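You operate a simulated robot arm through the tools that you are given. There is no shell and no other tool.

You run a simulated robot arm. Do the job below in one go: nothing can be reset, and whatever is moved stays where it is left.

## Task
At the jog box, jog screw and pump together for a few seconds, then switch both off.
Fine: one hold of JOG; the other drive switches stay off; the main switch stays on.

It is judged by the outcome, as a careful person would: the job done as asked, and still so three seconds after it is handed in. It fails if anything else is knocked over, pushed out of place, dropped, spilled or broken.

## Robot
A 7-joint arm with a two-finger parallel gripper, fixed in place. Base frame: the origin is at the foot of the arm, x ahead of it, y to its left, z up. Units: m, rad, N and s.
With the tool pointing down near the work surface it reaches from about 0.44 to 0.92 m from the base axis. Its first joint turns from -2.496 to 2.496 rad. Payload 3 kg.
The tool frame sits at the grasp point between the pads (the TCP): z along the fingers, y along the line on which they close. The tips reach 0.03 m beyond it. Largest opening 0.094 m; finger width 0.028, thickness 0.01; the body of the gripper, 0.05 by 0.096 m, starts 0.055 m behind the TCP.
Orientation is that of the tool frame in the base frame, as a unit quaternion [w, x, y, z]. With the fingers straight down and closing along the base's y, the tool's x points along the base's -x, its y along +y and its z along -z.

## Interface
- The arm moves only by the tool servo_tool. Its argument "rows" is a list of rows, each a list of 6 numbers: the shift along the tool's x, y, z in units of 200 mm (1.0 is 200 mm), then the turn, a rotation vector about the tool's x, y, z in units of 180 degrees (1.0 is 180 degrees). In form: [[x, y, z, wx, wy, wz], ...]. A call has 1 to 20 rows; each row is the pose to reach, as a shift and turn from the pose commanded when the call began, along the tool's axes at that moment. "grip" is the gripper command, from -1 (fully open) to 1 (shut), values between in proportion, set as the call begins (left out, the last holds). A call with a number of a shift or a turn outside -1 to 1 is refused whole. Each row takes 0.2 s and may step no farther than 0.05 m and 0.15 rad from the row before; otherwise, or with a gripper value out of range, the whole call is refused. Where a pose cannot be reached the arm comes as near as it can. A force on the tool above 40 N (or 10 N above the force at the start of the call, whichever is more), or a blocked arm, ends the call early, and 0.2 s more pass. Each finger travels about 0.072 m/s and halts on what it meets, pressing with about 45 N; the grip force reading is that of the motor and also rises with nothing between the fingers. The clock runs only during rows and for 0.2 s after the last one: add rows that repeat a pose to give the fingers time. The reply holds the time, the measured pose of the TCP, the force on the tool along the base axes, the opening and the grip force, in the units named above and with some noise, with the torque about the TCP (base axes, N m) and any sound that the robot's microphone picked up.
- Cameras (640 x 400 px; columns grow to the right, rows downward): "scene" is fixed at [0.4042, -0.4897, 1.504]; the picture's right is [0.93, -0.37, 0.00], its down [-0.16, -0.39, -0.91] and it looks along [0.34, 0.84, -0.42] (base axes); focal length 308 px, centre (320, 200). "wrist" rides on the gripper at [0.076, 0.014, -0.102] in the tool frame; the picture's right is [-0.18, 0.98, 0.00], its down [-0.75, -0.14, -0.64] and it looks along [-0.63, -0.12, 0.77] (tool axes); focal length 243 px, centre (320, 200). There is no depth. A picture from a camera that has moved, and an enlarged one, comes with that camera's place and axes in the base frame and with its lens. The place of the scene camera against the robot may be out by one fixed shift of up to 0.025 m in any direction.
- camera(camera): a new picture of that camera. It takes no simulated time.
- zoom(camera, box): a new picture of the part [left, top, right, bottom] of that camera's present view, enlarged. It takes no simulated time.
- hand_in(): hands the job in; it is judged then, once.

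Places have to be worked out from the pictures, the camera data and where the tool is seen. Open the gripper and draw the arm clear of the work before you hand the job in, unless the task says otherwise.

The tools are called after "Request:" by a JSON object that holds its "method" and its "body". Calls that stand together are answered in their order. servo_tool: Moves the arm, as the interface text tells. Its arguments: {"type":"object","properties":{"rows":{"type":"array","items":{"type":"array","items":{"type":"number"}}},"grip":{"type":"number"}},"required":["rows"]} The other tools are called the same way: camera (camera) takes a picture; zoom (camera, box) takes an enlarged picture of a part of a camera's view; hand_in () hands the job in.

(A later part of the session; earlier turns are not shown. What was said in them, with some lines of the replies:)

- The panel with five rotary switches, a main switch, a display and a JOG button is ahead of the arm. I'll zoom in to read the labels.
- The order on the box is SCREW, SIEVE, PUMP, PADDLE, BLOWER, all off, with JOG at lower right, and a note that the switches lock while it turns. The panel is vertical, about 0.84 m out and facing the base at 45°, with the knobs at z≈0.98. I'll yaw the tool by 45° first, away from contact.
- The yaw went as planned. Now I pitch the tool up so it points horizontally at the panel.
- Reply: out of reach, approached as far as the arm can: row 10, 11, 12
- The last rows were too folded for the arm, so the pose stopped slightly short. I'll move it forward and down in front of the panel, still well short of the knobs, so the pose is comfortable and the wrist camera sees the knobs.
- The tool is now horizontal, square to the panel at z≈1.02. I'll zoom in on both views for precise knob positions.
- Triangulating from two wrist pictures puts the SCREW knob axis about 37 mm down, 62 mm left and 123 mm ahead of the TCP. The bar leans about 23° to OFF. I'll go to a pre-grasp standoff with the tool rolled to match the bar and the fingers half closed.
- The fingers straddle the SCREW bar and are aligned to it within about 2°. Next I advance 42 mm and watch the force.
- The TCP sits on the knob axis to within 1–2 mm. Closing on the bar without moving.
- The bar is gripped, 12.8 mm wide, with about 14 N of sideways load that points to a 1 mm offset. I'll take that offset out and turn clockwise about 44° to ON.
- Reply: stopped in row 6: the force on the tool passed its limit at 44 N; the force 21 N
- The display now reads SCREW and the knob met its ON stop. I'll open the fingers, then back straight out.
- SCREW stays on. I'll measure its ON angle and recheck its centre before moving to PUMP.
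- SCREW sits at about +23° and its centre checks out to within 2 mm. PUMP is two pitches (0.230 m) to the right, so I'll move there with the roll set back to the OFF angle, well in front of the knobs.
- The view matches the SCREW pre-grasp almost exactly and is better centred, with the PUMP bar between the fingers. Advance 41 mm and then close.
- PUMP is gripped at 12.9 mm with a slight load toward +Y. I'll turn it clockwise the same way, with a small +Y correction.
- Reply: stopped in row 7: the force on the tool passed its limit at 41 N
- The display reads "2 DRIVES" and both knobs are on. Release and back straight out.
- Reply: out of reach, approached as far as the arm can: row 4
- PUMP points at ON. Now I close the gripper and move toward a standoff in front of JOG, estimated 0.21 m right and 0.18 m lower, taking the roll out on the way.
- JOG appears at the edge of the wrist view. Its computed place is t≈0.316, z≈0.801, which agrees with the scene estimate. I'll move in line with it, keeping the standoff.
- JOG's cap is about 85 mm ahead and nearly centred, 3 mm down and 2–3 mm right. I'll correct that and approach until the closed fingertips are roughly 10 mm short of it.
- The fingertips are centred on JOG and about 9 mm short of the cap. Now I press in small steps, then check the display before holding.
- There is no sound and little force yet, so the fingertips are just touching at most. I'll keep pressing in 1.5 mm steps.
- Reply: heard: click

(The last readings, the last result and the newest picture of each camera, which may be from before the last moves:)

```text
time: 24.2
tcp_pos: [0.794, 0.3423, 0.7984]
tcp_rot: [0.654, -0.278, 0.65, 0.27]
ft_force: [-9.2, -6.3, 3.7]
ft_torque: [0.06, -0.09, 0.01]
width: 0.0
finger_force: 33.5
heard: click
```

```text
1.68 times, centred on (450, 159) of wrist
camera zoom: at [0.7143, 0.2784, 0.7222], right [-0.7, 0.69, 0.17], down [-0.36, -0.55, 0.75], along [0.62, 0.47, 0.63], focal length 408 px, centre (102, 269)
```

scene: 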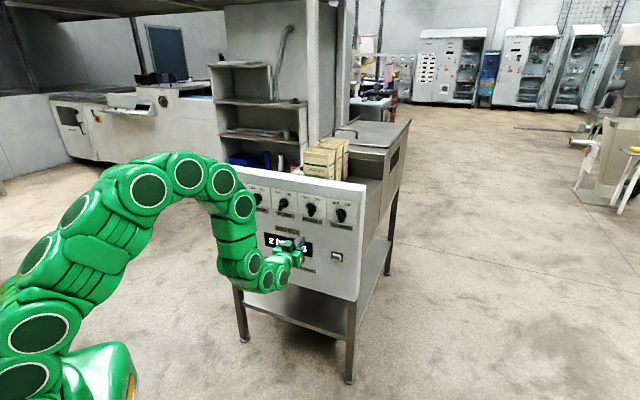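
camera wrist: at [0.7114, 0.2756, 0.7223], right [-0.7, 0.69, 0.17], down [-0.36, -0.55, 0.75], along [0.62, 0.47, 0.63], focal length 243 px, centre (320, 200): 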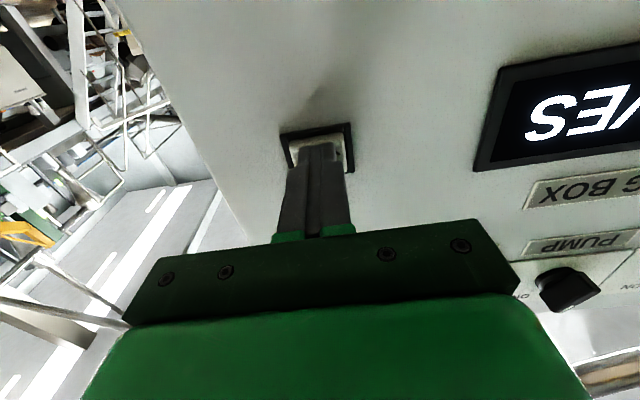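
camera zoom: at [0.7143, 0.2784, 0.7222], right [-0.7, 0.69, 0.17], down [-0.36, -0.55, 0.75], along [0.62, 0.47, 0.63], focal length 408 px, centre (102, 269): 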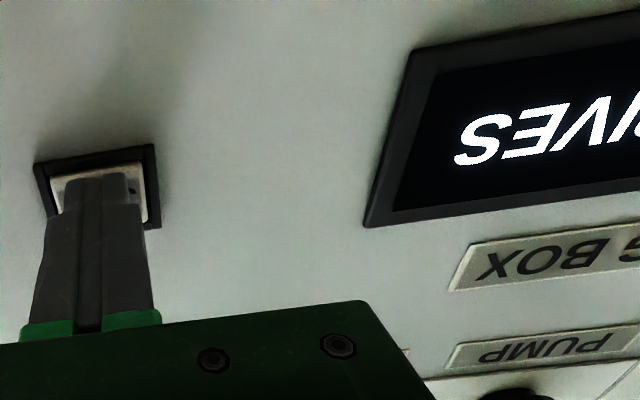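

A click was heard at 11 N, so JOG is in. I'll add 1 mm for margin, hold, and listen.

Request:
{"method": "servo_tool", "body": {"rows": [[0, 0, 0.005, 0, 0, 0], [0, 0, 0.005, 0, 0, 0], [0, 0, 0.005, 0, 0, 0]]}}

Request:
{"method": "zoom", "body": {"camera": "wrist", "box": [260, 40, 640, 278]}}

Request:
{"method": "zoom", "body": {"camera": "scene", "box": [210, 170, 370, 270]}}

```text
time: 25.0
tcp_pos: [0.7955, 0.3421, 0.799]
tcp_rot: [0.654, -0.276, 0.651, 0.27]
ft_force: [-22.2, -16.4, 5.6]
ft_torque: [0.12, -0.15, 0.08]
width: 0.0
finger_force: 33.1
```

```text
1.68 times, centred on (450, 159) of wrist
camera zoom: at [0.7148, 0.2789, 0.7222], right [-0.7, 0.69, 0.17], down [-0.36, -0.55, 0.75], along [0.62, 0.47, 0.63], focal length 408 px, centre (102, 269)
```

zoom: 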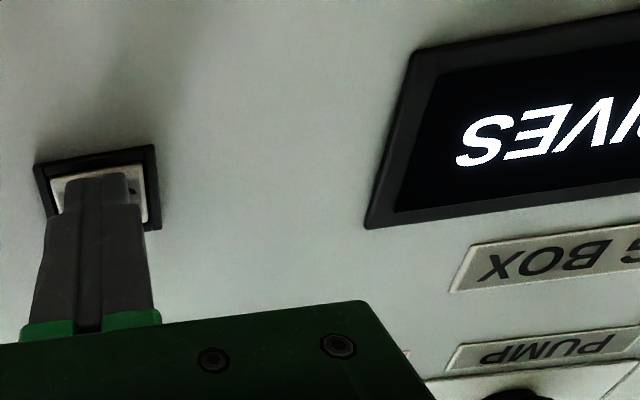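

```text
4.00 times, centred on (290, 220) of scene
camera zoom: at [0.4042, -0.4897, 1.504], right [0.93, -0.37, 0.0], down [-0.16, -0.39, -0.91], along [0.34, 0.84, -0.42], focal length 1233 px, centre (440, 120)
```

zoom: 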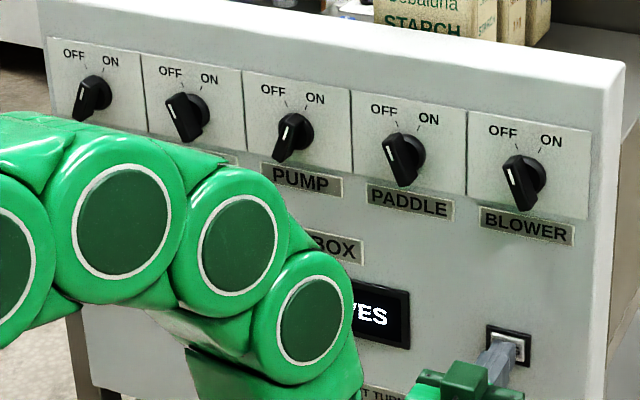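

JOG is fully in at 28 N and the switches are unchanged. I'll keep the hold for about 2 s more.

Request:
{"method": "servo_tool", "body": {"rows": [[0, 0, 0, 0, 0, 0], [0, 0, 0, 0, 0, 0], [0, 0, 0, 0, 0, 0], [0, 0, 0, 0, 0, 0], [0, 0, 0, 0, 0, 0]]}}

Request:
{"method": "camera", "body": {"camera": "scene"}}

Request:
{"method": "zoom", "body": {"camera": "wrist", "box": [260, 40, 640, 278]}}

```text
time: 26.2
tcp_pos: [0.7953, 0.3433, 0.7989]
tcp_rot: [0.654, -0.276, 0.651, 0.27]
ft_force: [-20.8, -18.8, 1.0]
ft_torque: [0.02, -0.07, 0.03]
width: 0.0002
finger_force: 33.7
```

```text
taken
```

scene: 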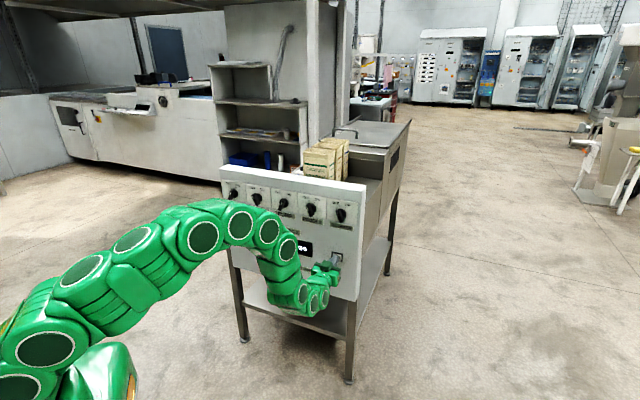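

```text
1.68 times, centred on (450, 159) of wrist
camera zoom: at [0.7149, 0.2789, 0.7222], right [-0.7, 0.69, 0.17], down [-0.36, -0.55, 0.75], along [0.62, 0.47, 0.63], focal length 408 px, centre (102, 269)
```

zoom: 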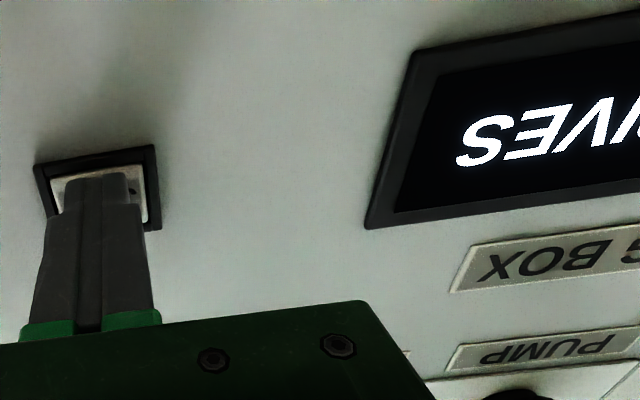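

About 2.3 s held so far. I'll hold 1.2 s more and then withdraw straight back to release.

Request:
{"method": "servo_tool", "body": {"rows": [[0, 0, 0, 0, 0, 0], [0, 0, 0, 0, 0, 0], [0, 0, 0, 0, 0, 0], [0, 0, 0, 0, 0, 0], [0, 0, 0, 0, 0, 0]]}}

Request:
{"method": "servo_tool", "body": {"rows": [[0, 0, -0.1, 0, 0, 0], [0, 0, -0.2, 0, 0, 0], [0, 0, -0.25, 0, 0, 0]]}}

Request:
{"method": "camera", "body": {"camera": "wrist"}}

Request:
{"method": "zoom", "body": {"camera": "scene", "box": [210, 170, 370, 270]}}

```text
time: 27.4
tcp_pos: [0.796, 0.3431, 0.7977]
tcp_rot: [0.653, -0.277, 0.65, 0.271]
ft_force: [-20.3, -18.3, -0.8]
ft_torque: [-0.02, -0.02, 0.05]
width: 0.0001
finger_force: 33.7
```

```text
time: 28.2
tcp_pos: [0.7603, 0.3067, 0.7993]
tcp_rot: [0.653, -0.277, 0.651, 0.269]
ft_force: [0.8, 0.3, -0.2]
ft_torque: [-0.01, -0.03, 0.03]
width: 0.0
finger_force: 32.7
```

```text
taken
camera wrist: at [0.6798, 0.2431, 0.7222], right [-0.7, 0.69, 0.17], down [-0.35, -0.55, 0.76], along [0.62, 0.47, 0.63], focal length 243 px, centre (320, 200)
```

wrist: 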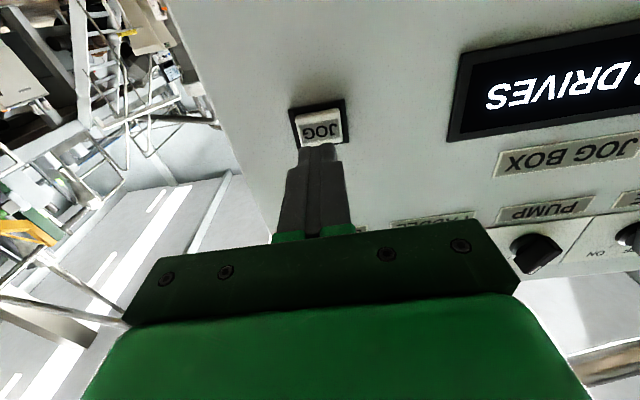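

```text
4.00 times, centred on (290, 220) of scene
camera zoom: at [0.4042, -0.4897, 1.504], right [0.93, -0.37, 0.0], down [-0.16, -0.39, -0.91], along [0.34, 0.84, -0.42], focal length 1233 px, centre (440, 120)
```

zoom: 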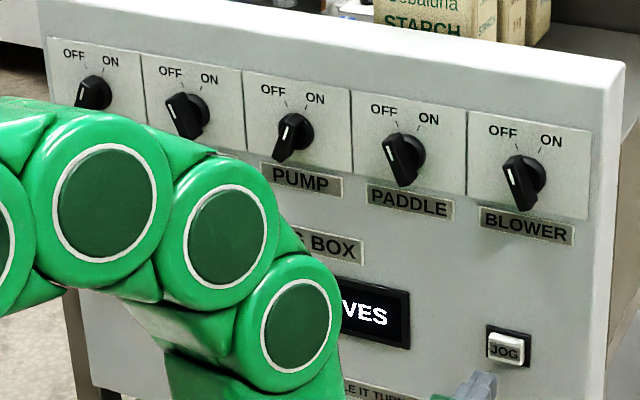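

JOG is released after about 3.5 s and the display still reads 2 DRIVES. I'll go back up to PUMP, retracted 20 mm, reopening the fingers and rolling to the ON angle.

Request:
{"method": "servo_tool", "body": {"rows": [[0, 0, -0.1, 0, 0, 0], [-0.153, 0.179, -0.1, 0, 0, 0], [-0.306, 0.358, -0.1, 0, 0, 0], [-0.46, 0.538, -0.1, 0, 0, 0]]}}

Request:
{"method": "servo_tool", "body": {"rows": [[-0.115, 0.1345, 0, 0, 0, 0.032], [-0.23, 0.269, 0, 0, 0, 0.063], [-0.345, 0.4035, 0, 0, 0, 0.095], [-0.46, 0.538, 0, 0, 0, 0.125], [-0.46, 0.538, 0.05, 0, 0, 0.125]], "grip": -0.06}}

Request:
{"method": "camera", "body": {"camera": "wrist"}}

Request:
{"method": "zoom", "body": {"camera": "wrist", "box": [240, 70, 420, 182]}}

Request:
{"method": "zoom", "body": {"camera": "scene", "box": [210, 170, 370, 270]}}

```text
time: 29.2
tcp_pos: [0.668, 0.3693, 0.8911]
tcp_rot: [0.654, -0.277, 0.65, 0.271]
ft_force: [-0.6, -0.5, -0.1]
ft_torque: [-0.01, -0.04, 0.0]
width: 0.0001
finger_force: 32.8
```

```text
time: 30.4
tcp_pos: [0.5982, 0.4533, 0.9788]
tcp_rot: [0.588, -0.144, 0.692, 0.393]
ft_force: [-0.2, 0.5, 0.1]
ft_torque: [-0.03, 0.04, -0.02]
width: 0.0498
finger_force: 0.0
```

```text
taken
camera wrist: at [0.4977, 0.4089, 0.915], right [-0.6, 0.59, 0.54], down [-0.16, -0.75, 0.65], along [0.78, 0.3, 0.54], focal length 243 px, centre (320, 200)
```

wrist: 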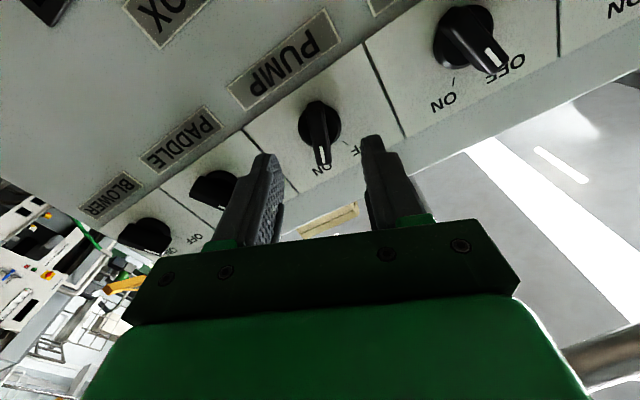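

```text
3.56 times, centred on (330, 126) of wrist
camera zoom: at [0.4977, 0.4089, 0.915], right [-0.6, 0.59, 0.54], down [-0.16, -0.75, 0.65], along [0.78, 0.3, 0.54], focal length 863 px, centre (284, 463)
```

zoom: 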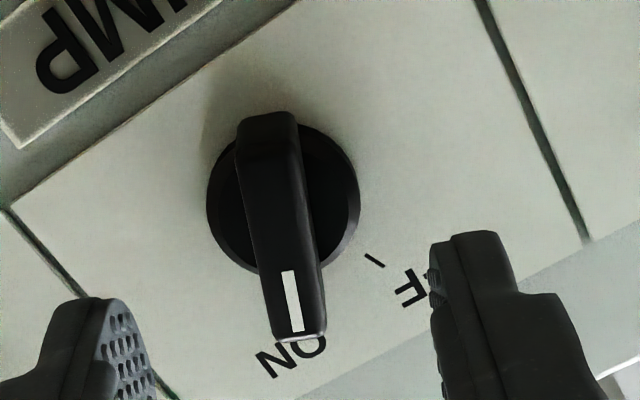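

```text
4.00 times, centred on (290, 220) of scene
camera zoom: at [0.4042, -0.4897, 1.504], right [0.93, -0.37, 0.0], down [-0.16, -0.39, -0.91], along [0.34, 0.84, -0.42], focal length 1233 px, centre (440, 120)
```

zoom: 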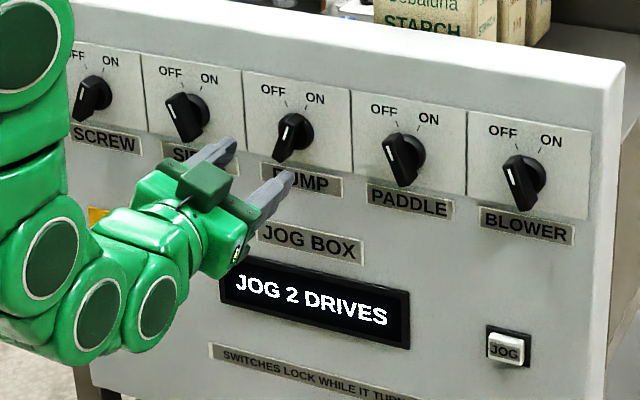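

The display reads "JOG 2 DRIVES" and the JOG cap looks released. The box may still be running down with the switches locked, so I'll wait without moving and recheck.

Request:
{"method": "servo_tool", "body": {"rows": [[0, 0, 0, 0, 0, 0], [0, 0, 0, 0, 0, 0], [0, 0, 0, 0, 0, 0], [0, 0, 0, 0, 0, 0], [0, 0, 0, 0, 0, 0], [0, 0, 0, 0, 0, 0], [0, 0, 0, 0, 0, 0], [0, 0, 0, 0, 0, 0], [0, 0, 0, 0, 0, 0], [0, 0, 0, 0, 0, 0]]}}

Request:
{"method": "zoom", "body": {"camera": "scene", "box": [210, 170, 370, 270]}}

Request:
{"method": "zoom", "body": {"camera": "scene", "box": [300, 230, 380, 280]}}

```text
time: 32.6
tcp_pos: [0.5982, 0.4531, 0.9817]
tcp_rot: [0.589, -0.144, 0.692, 0.392]
ft_force: [-0.1, -0.5, -0.6]
ft_torque: [0.04, -0.01, 0.0]
width: 0.0497
finger_force: 0.1
```

```text
4.00 times, centred on (290, 220) of scene
camera zoom: at [0.4042, -0.4897, 1.504], right [0.93, -0.37, 0.0], down [-0.16, -0.39, -0.91], along [0.34, 0.84, -0.42], focal length 1233 px, centre (440, 120)
```

zoom: 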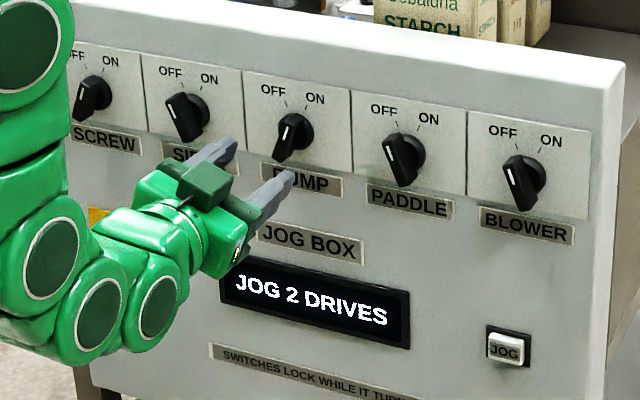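

```text
8.00 times, centred on (340, 255) of scene
camera zoom: at [0.4042, -0.4897, 1.504], right [0.93, -0.37, 0.0], down [-0.16, -0.39, -0.91], along [0.34, 0.84, -0.42], focal length 2466 px, centre (160, -240)
```

zoom: 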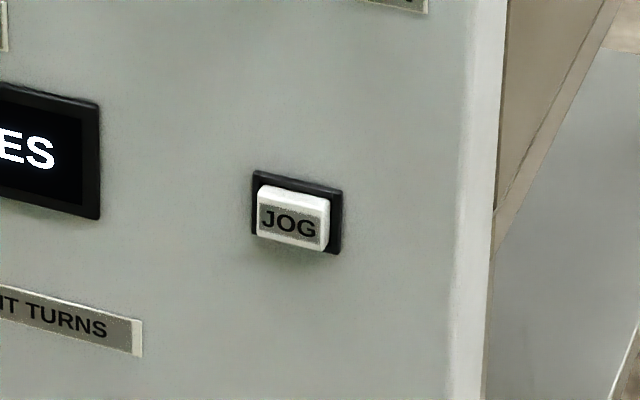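

The JOG cap is fully out, so the message is probably latched from the jog. I'll advance 51 mm onto PUMP and close, then try the turn gently in case the lock is still in.

Request:
{"method": "servo_tool", "body": {"rows": [[-0.01, -0.004, 0.06, 0, 0, 0.005], [-0.012, -0.004, 0.12, 0, 0, 0.01], [-0.012, -0.004, 0.18, 0, 0, 0.01], [-0.012, -0.004, 0.23, 0, 0, 0.01], [-0.012, -0.004, 0.255, 0, 0, 0.01]]}}

Request:
{"method": "servo_tool", "body": {"rows": [[0, 0, 0, 0, 0, 0], [0, 0, 0, 0, 0, 0], [0, 0, 0, 0, 0, 0]], "grip": 1}}

Request:
{"method": "camera", "body": {"camera": "wrist"}}

Request:
{"method": "zoom", "body": {"camera": "scene", "box": [210, 170, 370, 270]}}

```text
time: 33.8
tcp_pos: [0.6362, 0.4882, 0.9832]
tcp_rot: [0.582, -0.133, 0.694, 0.402]
ft_force: [-0.1, 0.1, -0.1]
ft_torque: [0.01, 0.02, 0.02]
width: 0.0499
finger_force: 0.0
```

```text
time: 34.6
tcp_pos: [0.6347, 0.4879, 0.9835]
tcp_rot: [0.583, -0.133, 0.694, 0.401]
ft_force: [-1.6, 3.3, 1.7]
ft_torque: [-0.73, -0.65, -0.51]
width: 0.0127
finger_force: 44.7
```

```text
taken
camera wrist: at [0.5337, 0.445, 0.9186], right [-0.59, 0.58, 0.56], down [-0.14, -0.76, 0.63], along [0.8, 0.29, 0.53], focal length 243 px, centre (320, 200)
```

wrist: 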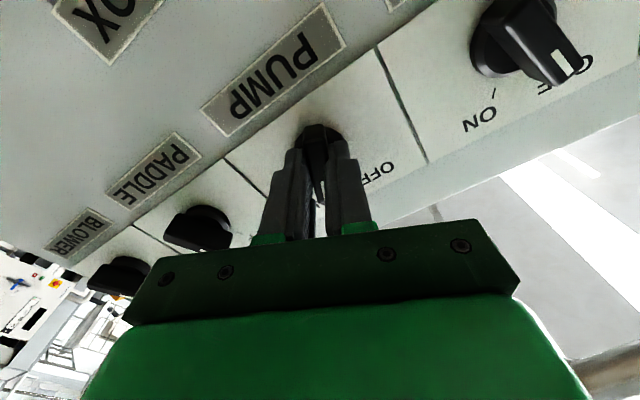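

```text
4.00 times, centred on (290, 220) of scene
camera zoom: at [0.4042, -0.4897, 1.504], right [0.93, -0.37, 0.0], down [-0.16, -0.39, -0.91], along [0.34, 0.84, -0.42], focal length 1233 px, centre (440, 120)
```

zoom: 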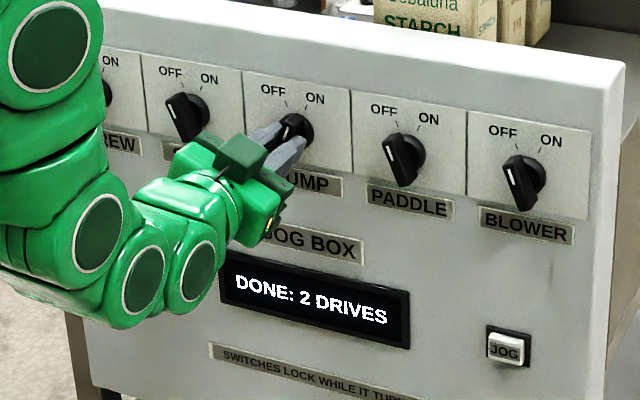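

The display now says "DONE: 2 DRIVES", so the box has stopped and unlocked. PUMP is gripped and I turn it counter-clockwise to OFF.

Request:
{"method": "servo_tool", "body": {"rows": [[0, 0, 0, 0, 0, -0.03], [0, 0, 0, 0, 0, -0.07], [0, 0, 0, 0, 0, -0.11], [0, 0, 0, 0, 0, -0.15], [0, 0, 0, 0, 0, -0.185], [0, 0, 0, 0, 0, -0.215], [0, 0, 0, 0, 0, -0.24]]}}

Request:
{"method": "zoom", "body": {"camera": "scene", "box": [210, 170, 370, 270]}}

Request:
{"method": "camera", "body": {"camera": "wrist"}}

```text
time: 36.2
tcp_pos: [0.6367, 0.487, 0.9824]
tcp_rot: [0.689, -0.379, 0.597, 0.158]
ft_force: [21.9, -5.8, 0.6]
ft_torque: [-0.68, 0.69, -1.15]
width: 0.0128
finger_force: 44.8
```

```text
4.00 times, centred on (290, 220) of scene
camera zoom: at [0.4042, -0.4897, 1.504], right [0.93, -0.37, 0.0], down [-0.16, -0.39, -0.91], along [0.34, 0.84, -0.42], focal length 1233 px, centre (440, 120)
```

zoom: 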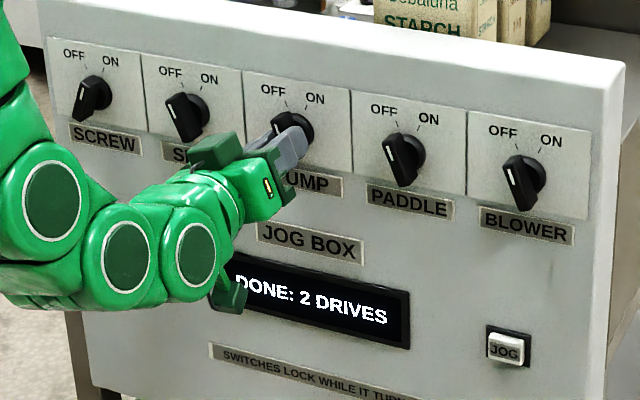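

```text
taken
camera wrist: at [0.5742, 0.405, 0.9061], right [-0.7, 0.69, -0.15], down [-0.54, -0.37, 0.76], along [0.47, 0.61, 0.63], focal length 243 px, centre (320, 200)
```

wrist: 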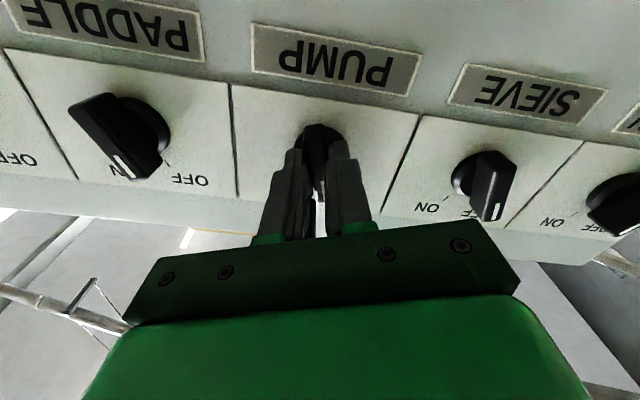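

The roll is now about -19°, near the OFF stop. I'll release, back out and check the pointer.

Request:
{"method": "servo_tool", "body": {"rows": [[0, 0, 0, 0, 0, 0], [0, 0, 0, 0, 0, 0], [0, 0, 0, 0, 0, 0]], "grip": -0.06}}

Request:
{"method": "servo_tool", "body": {"rows": [[0, 0, -0.1, 0, 0, 0], [0, 0, -0.2, 0, 0, 0], [0, 0, -0.3, 0, 0, 0]]}}

Request:
{"method": "zoom", "body": {"camera": "scene", "box": [210, 170, 370, 270]}}

Request:
{"method": "zoom", "body": {"camera": "wrist", "box": [240, 70, 420, 182]}}

```text
time: 37.0
tcp_pos: [0.6356, 0.4879, 0.9828]
tcp_rot: [0.689, -0.379, 0.596, 0.159]
ft_force: [0.0, -0.7, -0.1]
ft_torque: [0.02, 0.0, 0.02]
width: 0.0499
finger_force: 0.0
```

```text
time: 37.8
tcp_pos: [0.5934, 0.4451, 0.9821]
tcp_rot: [0.69, -0.379, 0.596, 0.16]
ft_force: [0.6, 0.0, 1.1]
ft_torque: [-0.01, 0.01, -0.02]
width: 0.0498
finger_force: 0.1
```

```text
4.00 times, centred on (290, 220) of scene
camera zoom: at [0.4042, -0.4897, 1.504], right [0.93, -0.37, 0.0], down [-0.16, -0.39, -0.91], along [0.34, 0.84, -0.42], focal length 1233 px, centre (440, 120)
```

zoom: 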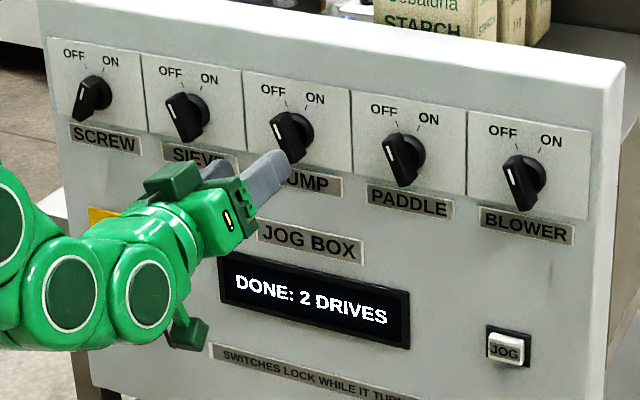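

```text
3.56 times, centred on (330, 126) of wrist
camera zoom: at [0.5309, 0.3638, 0.9063], right [-0.7, 0.69, -0.15], down [-0.54, -0.38, 0.76], along [0.47, 0.62, 0.64], focal length 863 px, centre (284, 463)
```

zoom: 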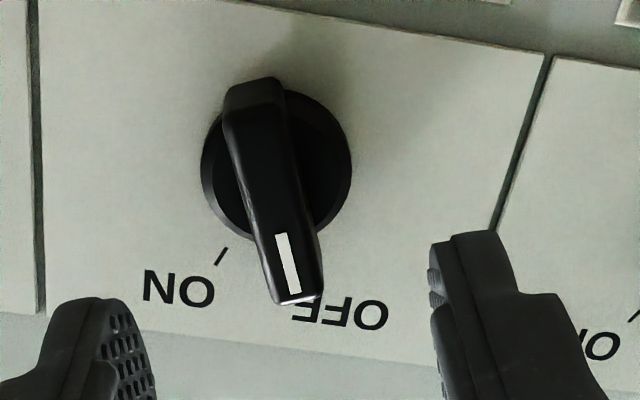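

PUMP is back at OFF and looks like its neighbours. Next I traverse left to SCREW with the roll set to the ON angle.

Request:
{"method": "servo_tool", "body": {"rows": [[-0.0433, 0.126, 0, 0, 0, 0.0383], [-0.0867, 0.252, 0, 0, 0, 0.0767], [-0.13, 0.378, 0, 0, 0, 0.115], [-0.1733, 0.504, 0, 0, 0, 0.1533], [-0.2167, 0.6305, 0, 0, 0, 0.1917], [-0.26, 0.7566, 0, 0, 0, 0.23]]}}

Request:
{"method": "servo_tool", "body": {"rows": [[0.063, 0.159, 0.025, 0, 0, 0], [0.126, 0.3175, 0.05, 0, 0, 0], [0.126, 0.3175, 0.05, 0, 0, 0], [0.126, 0.3175, 0.05, 0, 0, 0]]}}

Request:
{"method": "camera", "body": {"camera": "wrist"}}

Request:
{"method": "zoom", "body": {"camera": "wrist", "box": [240, 70, 420, 182]}}

Request:
{"method": "zoom", "body": {"camera": "scene", "box": [210, 170, 370, 270]}}

```text
time: 39.2
tcp_pos: [0.478, 0.5574, 0.9813]
tcp_rot: [0.588, -0.144, 0.692, 0.393]
ft_force: [0.8, -0.3, -1.1]
ft_torque: [-0.01, 0.0, 0.0]
width: 0.0498
finger_force: 0.0
```

```text
time: 40.2
tcp_pos: [0.4366, 0.6114, 0.9819]
tcp_rot: [0.589, -0.145, 0.692, 0.392]
ft_force: [0.3, 0.5, 0.5]
ft_torque: [0.0, -0.02, 0.0]
width: 0.0499
finger_force: 0.0
```

```text
taken
camera wrist: at [0.3359, 0.5675, 0.9165], right [-0.6, 0.59, 0.54], down [-0.16, -0.75, 0.65], along [0.78, 0.3, 0.54], focal length 243 px, centre (320, 200)
```

wrist: 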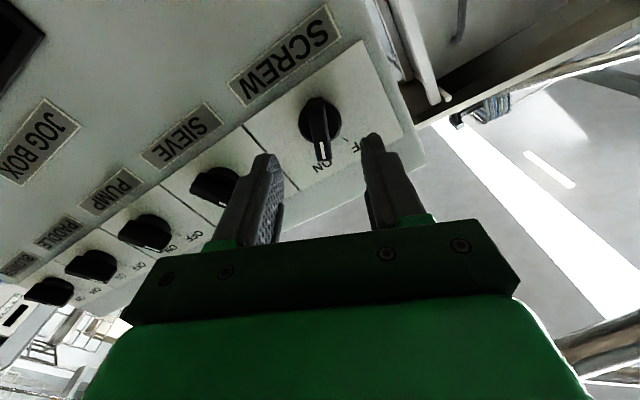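

```text
3.56 times, centred on (330, 126) of wrist
camera zoom: at [0.3359, 0.5675, 0.9165], right [-0.6, 0.59, 0.54], down [-0.16, -0.75, 0.65], along [0.78, 0.3, 0.54], focal length 863 px, centre (284, 463)
```

zoom: 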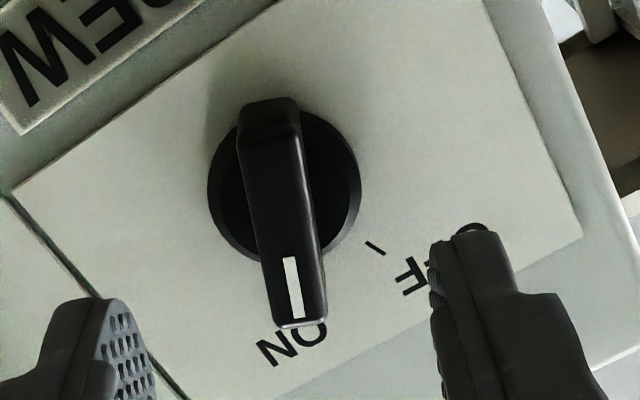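

```text
4.00 times, centred on (290, 220) of scene
camera zoom: at [0.4042, -0.4897, 1.504], right [0.93, -0.37, 0.0], down [-0.16, -0.39, -0.91], along [0.34, 0.84, -0.42], focal length 1233 px, centre (440, 120)
```

zoom: 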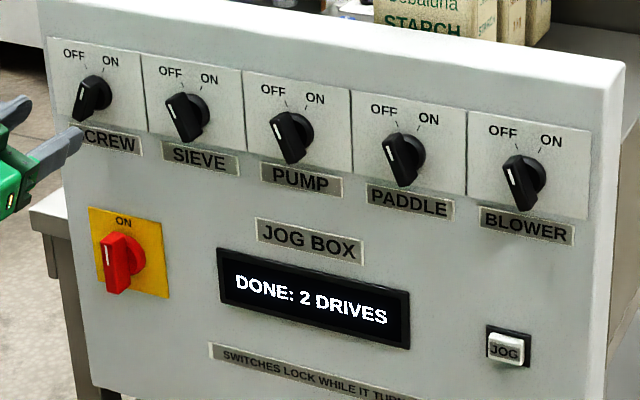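

All is aligned on SCREW (ON), with PUMP off and the others unchanged. I'll advance 53 mm and close.

Request:
{"method": "servo_tool", "body": {"rows": [[-0.01, -0.002, 0.06, 0, 0, 0.005], [-0.012, -0.002, 0.12, 0, 0, 0.01], [-0.012, -0.002, 0.18, 0, 0, 0.01], [-0.012, -0.002, 0.24, 0, 0, 0.01], [-0.012, -0.002, 0.266, 0, 0, 0.01]]}}

Request:
{"method": "servo_tool", "body": {"rows": [[0, 0, 0, 0, 0, 0], [0, 0, 0, 0, 0, 0], [0, 0, 0, 0, 0, 0]], "grip": 1}}

Request:
{"method": "camera", "body": {"camera": "wrist"}}

```text
time: 41.4
tcp_pos: [0.4753, 0.6494, 0.984]
tcp_rot: [0.583, -0.133, 0.694, 0.401]
ft_force: [0.4, -0.1, -0.7]
ft_torque: [-0.01, -0.02, 0.01]
width: 0.05
finger_force: 0.0
```

```text
time: 42.2
tcp_pos: [0.4761, 0.6495, 0.9834]
tcp_rot: [0.582, -0.133, 0.694, 0.402]
ft_force: [-3.7, 4.0, 2.8]
ft_torque: [-0.99, -0.41, -0.38]
width: 0.0127
finger_force: 45.2
```

```text
taken
camera wrist: at [0.3735, 0.6066, 0.9196], right [-0.59, 0.58, 0.56], down [-0.14, -0.76, 0.63], along [0.8, 0.29, 0.53], focal length 243 px, centre (320, 200)
```

wrist: 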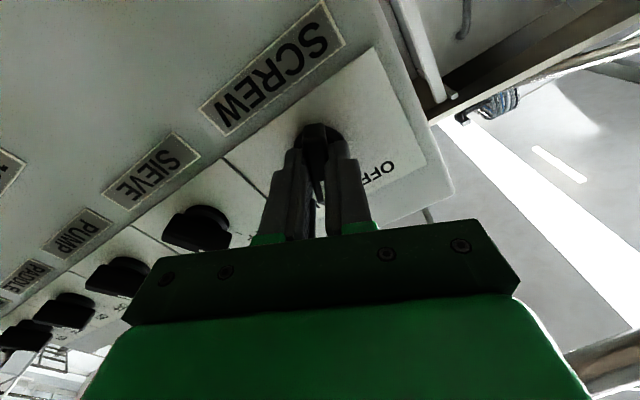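

SCREW is gripped with low side load. I turn it counter-clockwise to OFF by the same amount as PUMP.

Request:
{"method": "servo_tool", "body": {"rows": [[0, 0, 0, 0, 0, -0.03], [0, 0, 0, 0, 0, -0.07], [0, 0, 0, 0, 0, -0.11], [0, 0, 0, 0, 0, -0.15], [0, 0, 0, 0, 0, -0.185], [0, 0, 0, 0, 0, -0.215], [0, 0, 0, 0, 0, -0.24]]}}

Request:
{"method": "zoom", "body": {"camera": "scene", "box": [210, 170, 370, 270]}}

```text
time: 43.8
tcp_pos: [0.4766, 0.6488, 0.9838]
tcp_rot: [0.689, -0.38, 0.596, 0.159]
ft_force: [-3.2, 3.4, 0.9]
ft_torque: [0.0, -0.04, -0.48]
width: 0.0129
finger_force: 44.9
```

```text
4.00 times, centred on (290, 220) of scene
camera zoom: at [0.4042, -0.4897, 1.504], right [0.93, -0.37, 0.0], down [-0.16, -0.39, -0.91], along [0.34, 0.84, -0.42], focal length 1233 px, centre (440, 120)
```

zoom: 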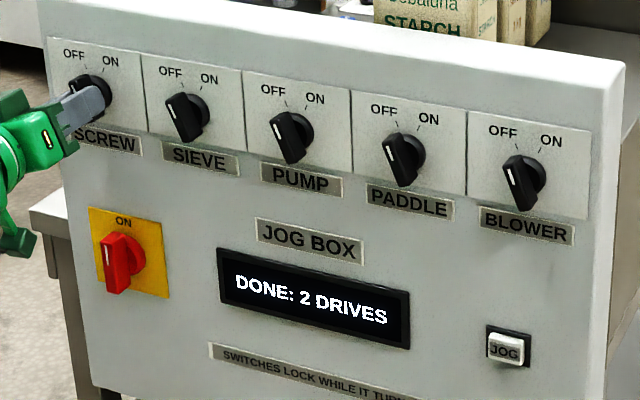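

The turn reached about -19°. I'll release fully, back off and check.

Request:
{"method": "servo_tool", "body": {"rows": [[0, 0, 0, 0, 0, 0], [0, 0, 0, 0, 0, 0], [0, 0, 0, 0, 0, 0]], "grip": -0.06}}

Request:
{"method": "servo_tool", "body": {"rows": [[0, 0, -0.1, 0, 0, 0], [0, 0, -0.2, 0, 0, 0], [0, 0, -0.3, 0, 0, 0]]}}

Request:
{"method": "zoom", "body": {"camera": "scene", "box": [210, 170, 370, 270]}}

Request:
{"method": "zoom", "body": {"camera": "wrist", "box": [240, 70, 420, 182]}}

```text
time: 44.6
tcp_pos: [0.4748, 0.65, 0.9837]
tcp_rot: [0.689, -0.38, 0.596, 0.159]
ft_force: [0.0, -0.3, 0.7]
ft_torque: [-0.03, 0.03, -0.02]
width: 0.0497
finger_force: 0.0
```

```text
time: 45.4
tcp_pos: [0.4333, 0.6061, 0.982]
tcp_rot: [0.69, -0.379, 0.596, 0.158]
ft_force: [0.1, -0.7, 0.1]
ft_torque: [0.03, -0.02, -0.04]
width: 0.0497
finger_force: 0.1
```

```text
4.00 times, centred on (290, 220) of scene
camera zoom: at [0.4042, -0.4897, 1.504], right [0.93, -0.37, 0.0], down [-0.16, -0.39, -0.91], along [0.34, 0.84, -0.42], focal length 1233 px, centre (440, 120)
```

zoom: 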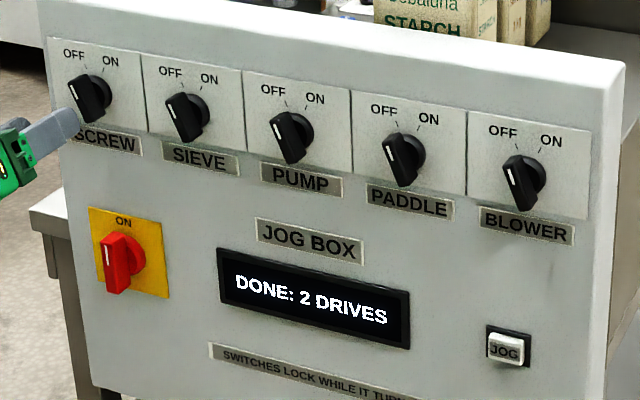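

```text
3.56 times, centred on (330, 126) of wrist
camera zoom: at [0.3712, 0.5248, 0.9062], right [-0.7, 0.69, -0.15], down [-0.53, -0.38, 0.76], along [0.47, 0.62, 0.63], focal length 863 px, centre (284, 463)
```

zoom: 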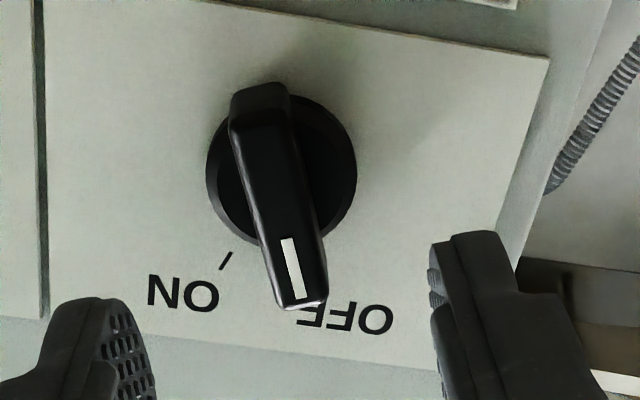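

SCREW, PUMP and all the other drive switches are OFF, the main switch is ON, and the display says DONE. I'll open the gripper fully and lift the arm clear.

Request:
{"method": "servo_tool", "body": {"rows": [[-0.142, -0.049, -0.02, 0, 0, 0], [-0.284, -0.098, -0.02, 0, 0, 0], [-0.426, -0.146, -0.02, 0, 0, 0], [-0.567, -0.195, -0.02, 0, 0, 0], [-0.567, -0.195, -0.02, 0, 0, 0]], "grip": -1}}

Request:
{"method": "camera", "body": {"camera": "scene"}}

Request:
{"method": "zoom", "body": {"camera": "scene", "box": [210, 170, 370, 270]}}

```text
time: 46.6
tcp_pos: [0.4291, 0.6053, 1.1045]
tcp_rot: [0.689, -0.381, 0.596, 0.159]
ft_force: [0.1, 1.0, -0.8]
ft_torque: [-0.02, 0.02, 0.04]
width: 0.0941
finger_force: 0.0
```

```text
taken
```

scene: 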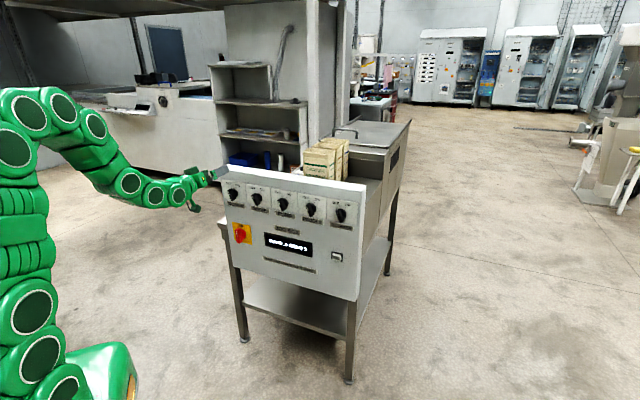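

```text
4.00 times, centred on (290, 220) of scene
camera zoom: at [0.4042, -0.4897, 1.504], right [0.93, -0.37, 0.0], down [-0.16, -0.39, -0.91], along [0.34, 0.84, -0.42], focal length 1233 px, centre (440, 120)
```

zoom: 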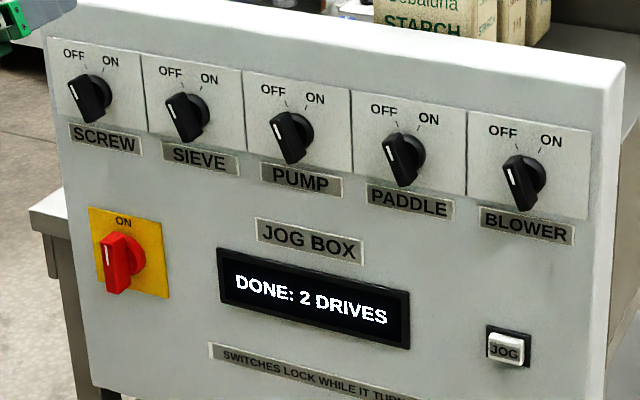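

The arm is clear with the gripper open. All five drive switches are off, the main switch is on, and the display reads "DONE: 2 DRIVES", so I hand the job in.

Request:
{"method": "hand_in", "body": {}}

```text
The job is handed in.
```

I jogged screw and pump together with one hold of JOG, about 3.5 seconds, then switched both off. The job is handed in.

- **Jog:** the box showed "JOG 2 DRIVES" a few seconds after I let go. It then changed to "DONE: 2 DRIVES". I only turned the switches off after that, since they lock while it turns.
- **Switches:** all five drive switches are off; I never moved sieve, paddle or blower. The main switch stayed on throughout.
- **Forces:** both knobs pushed back at about 41–44 N when they reached their ON stops, which ended those two moves early. Both went on, and nothing looked damaged.

The arm is clear of the panel with the gripper open, and I saw nothing knocked or moved.
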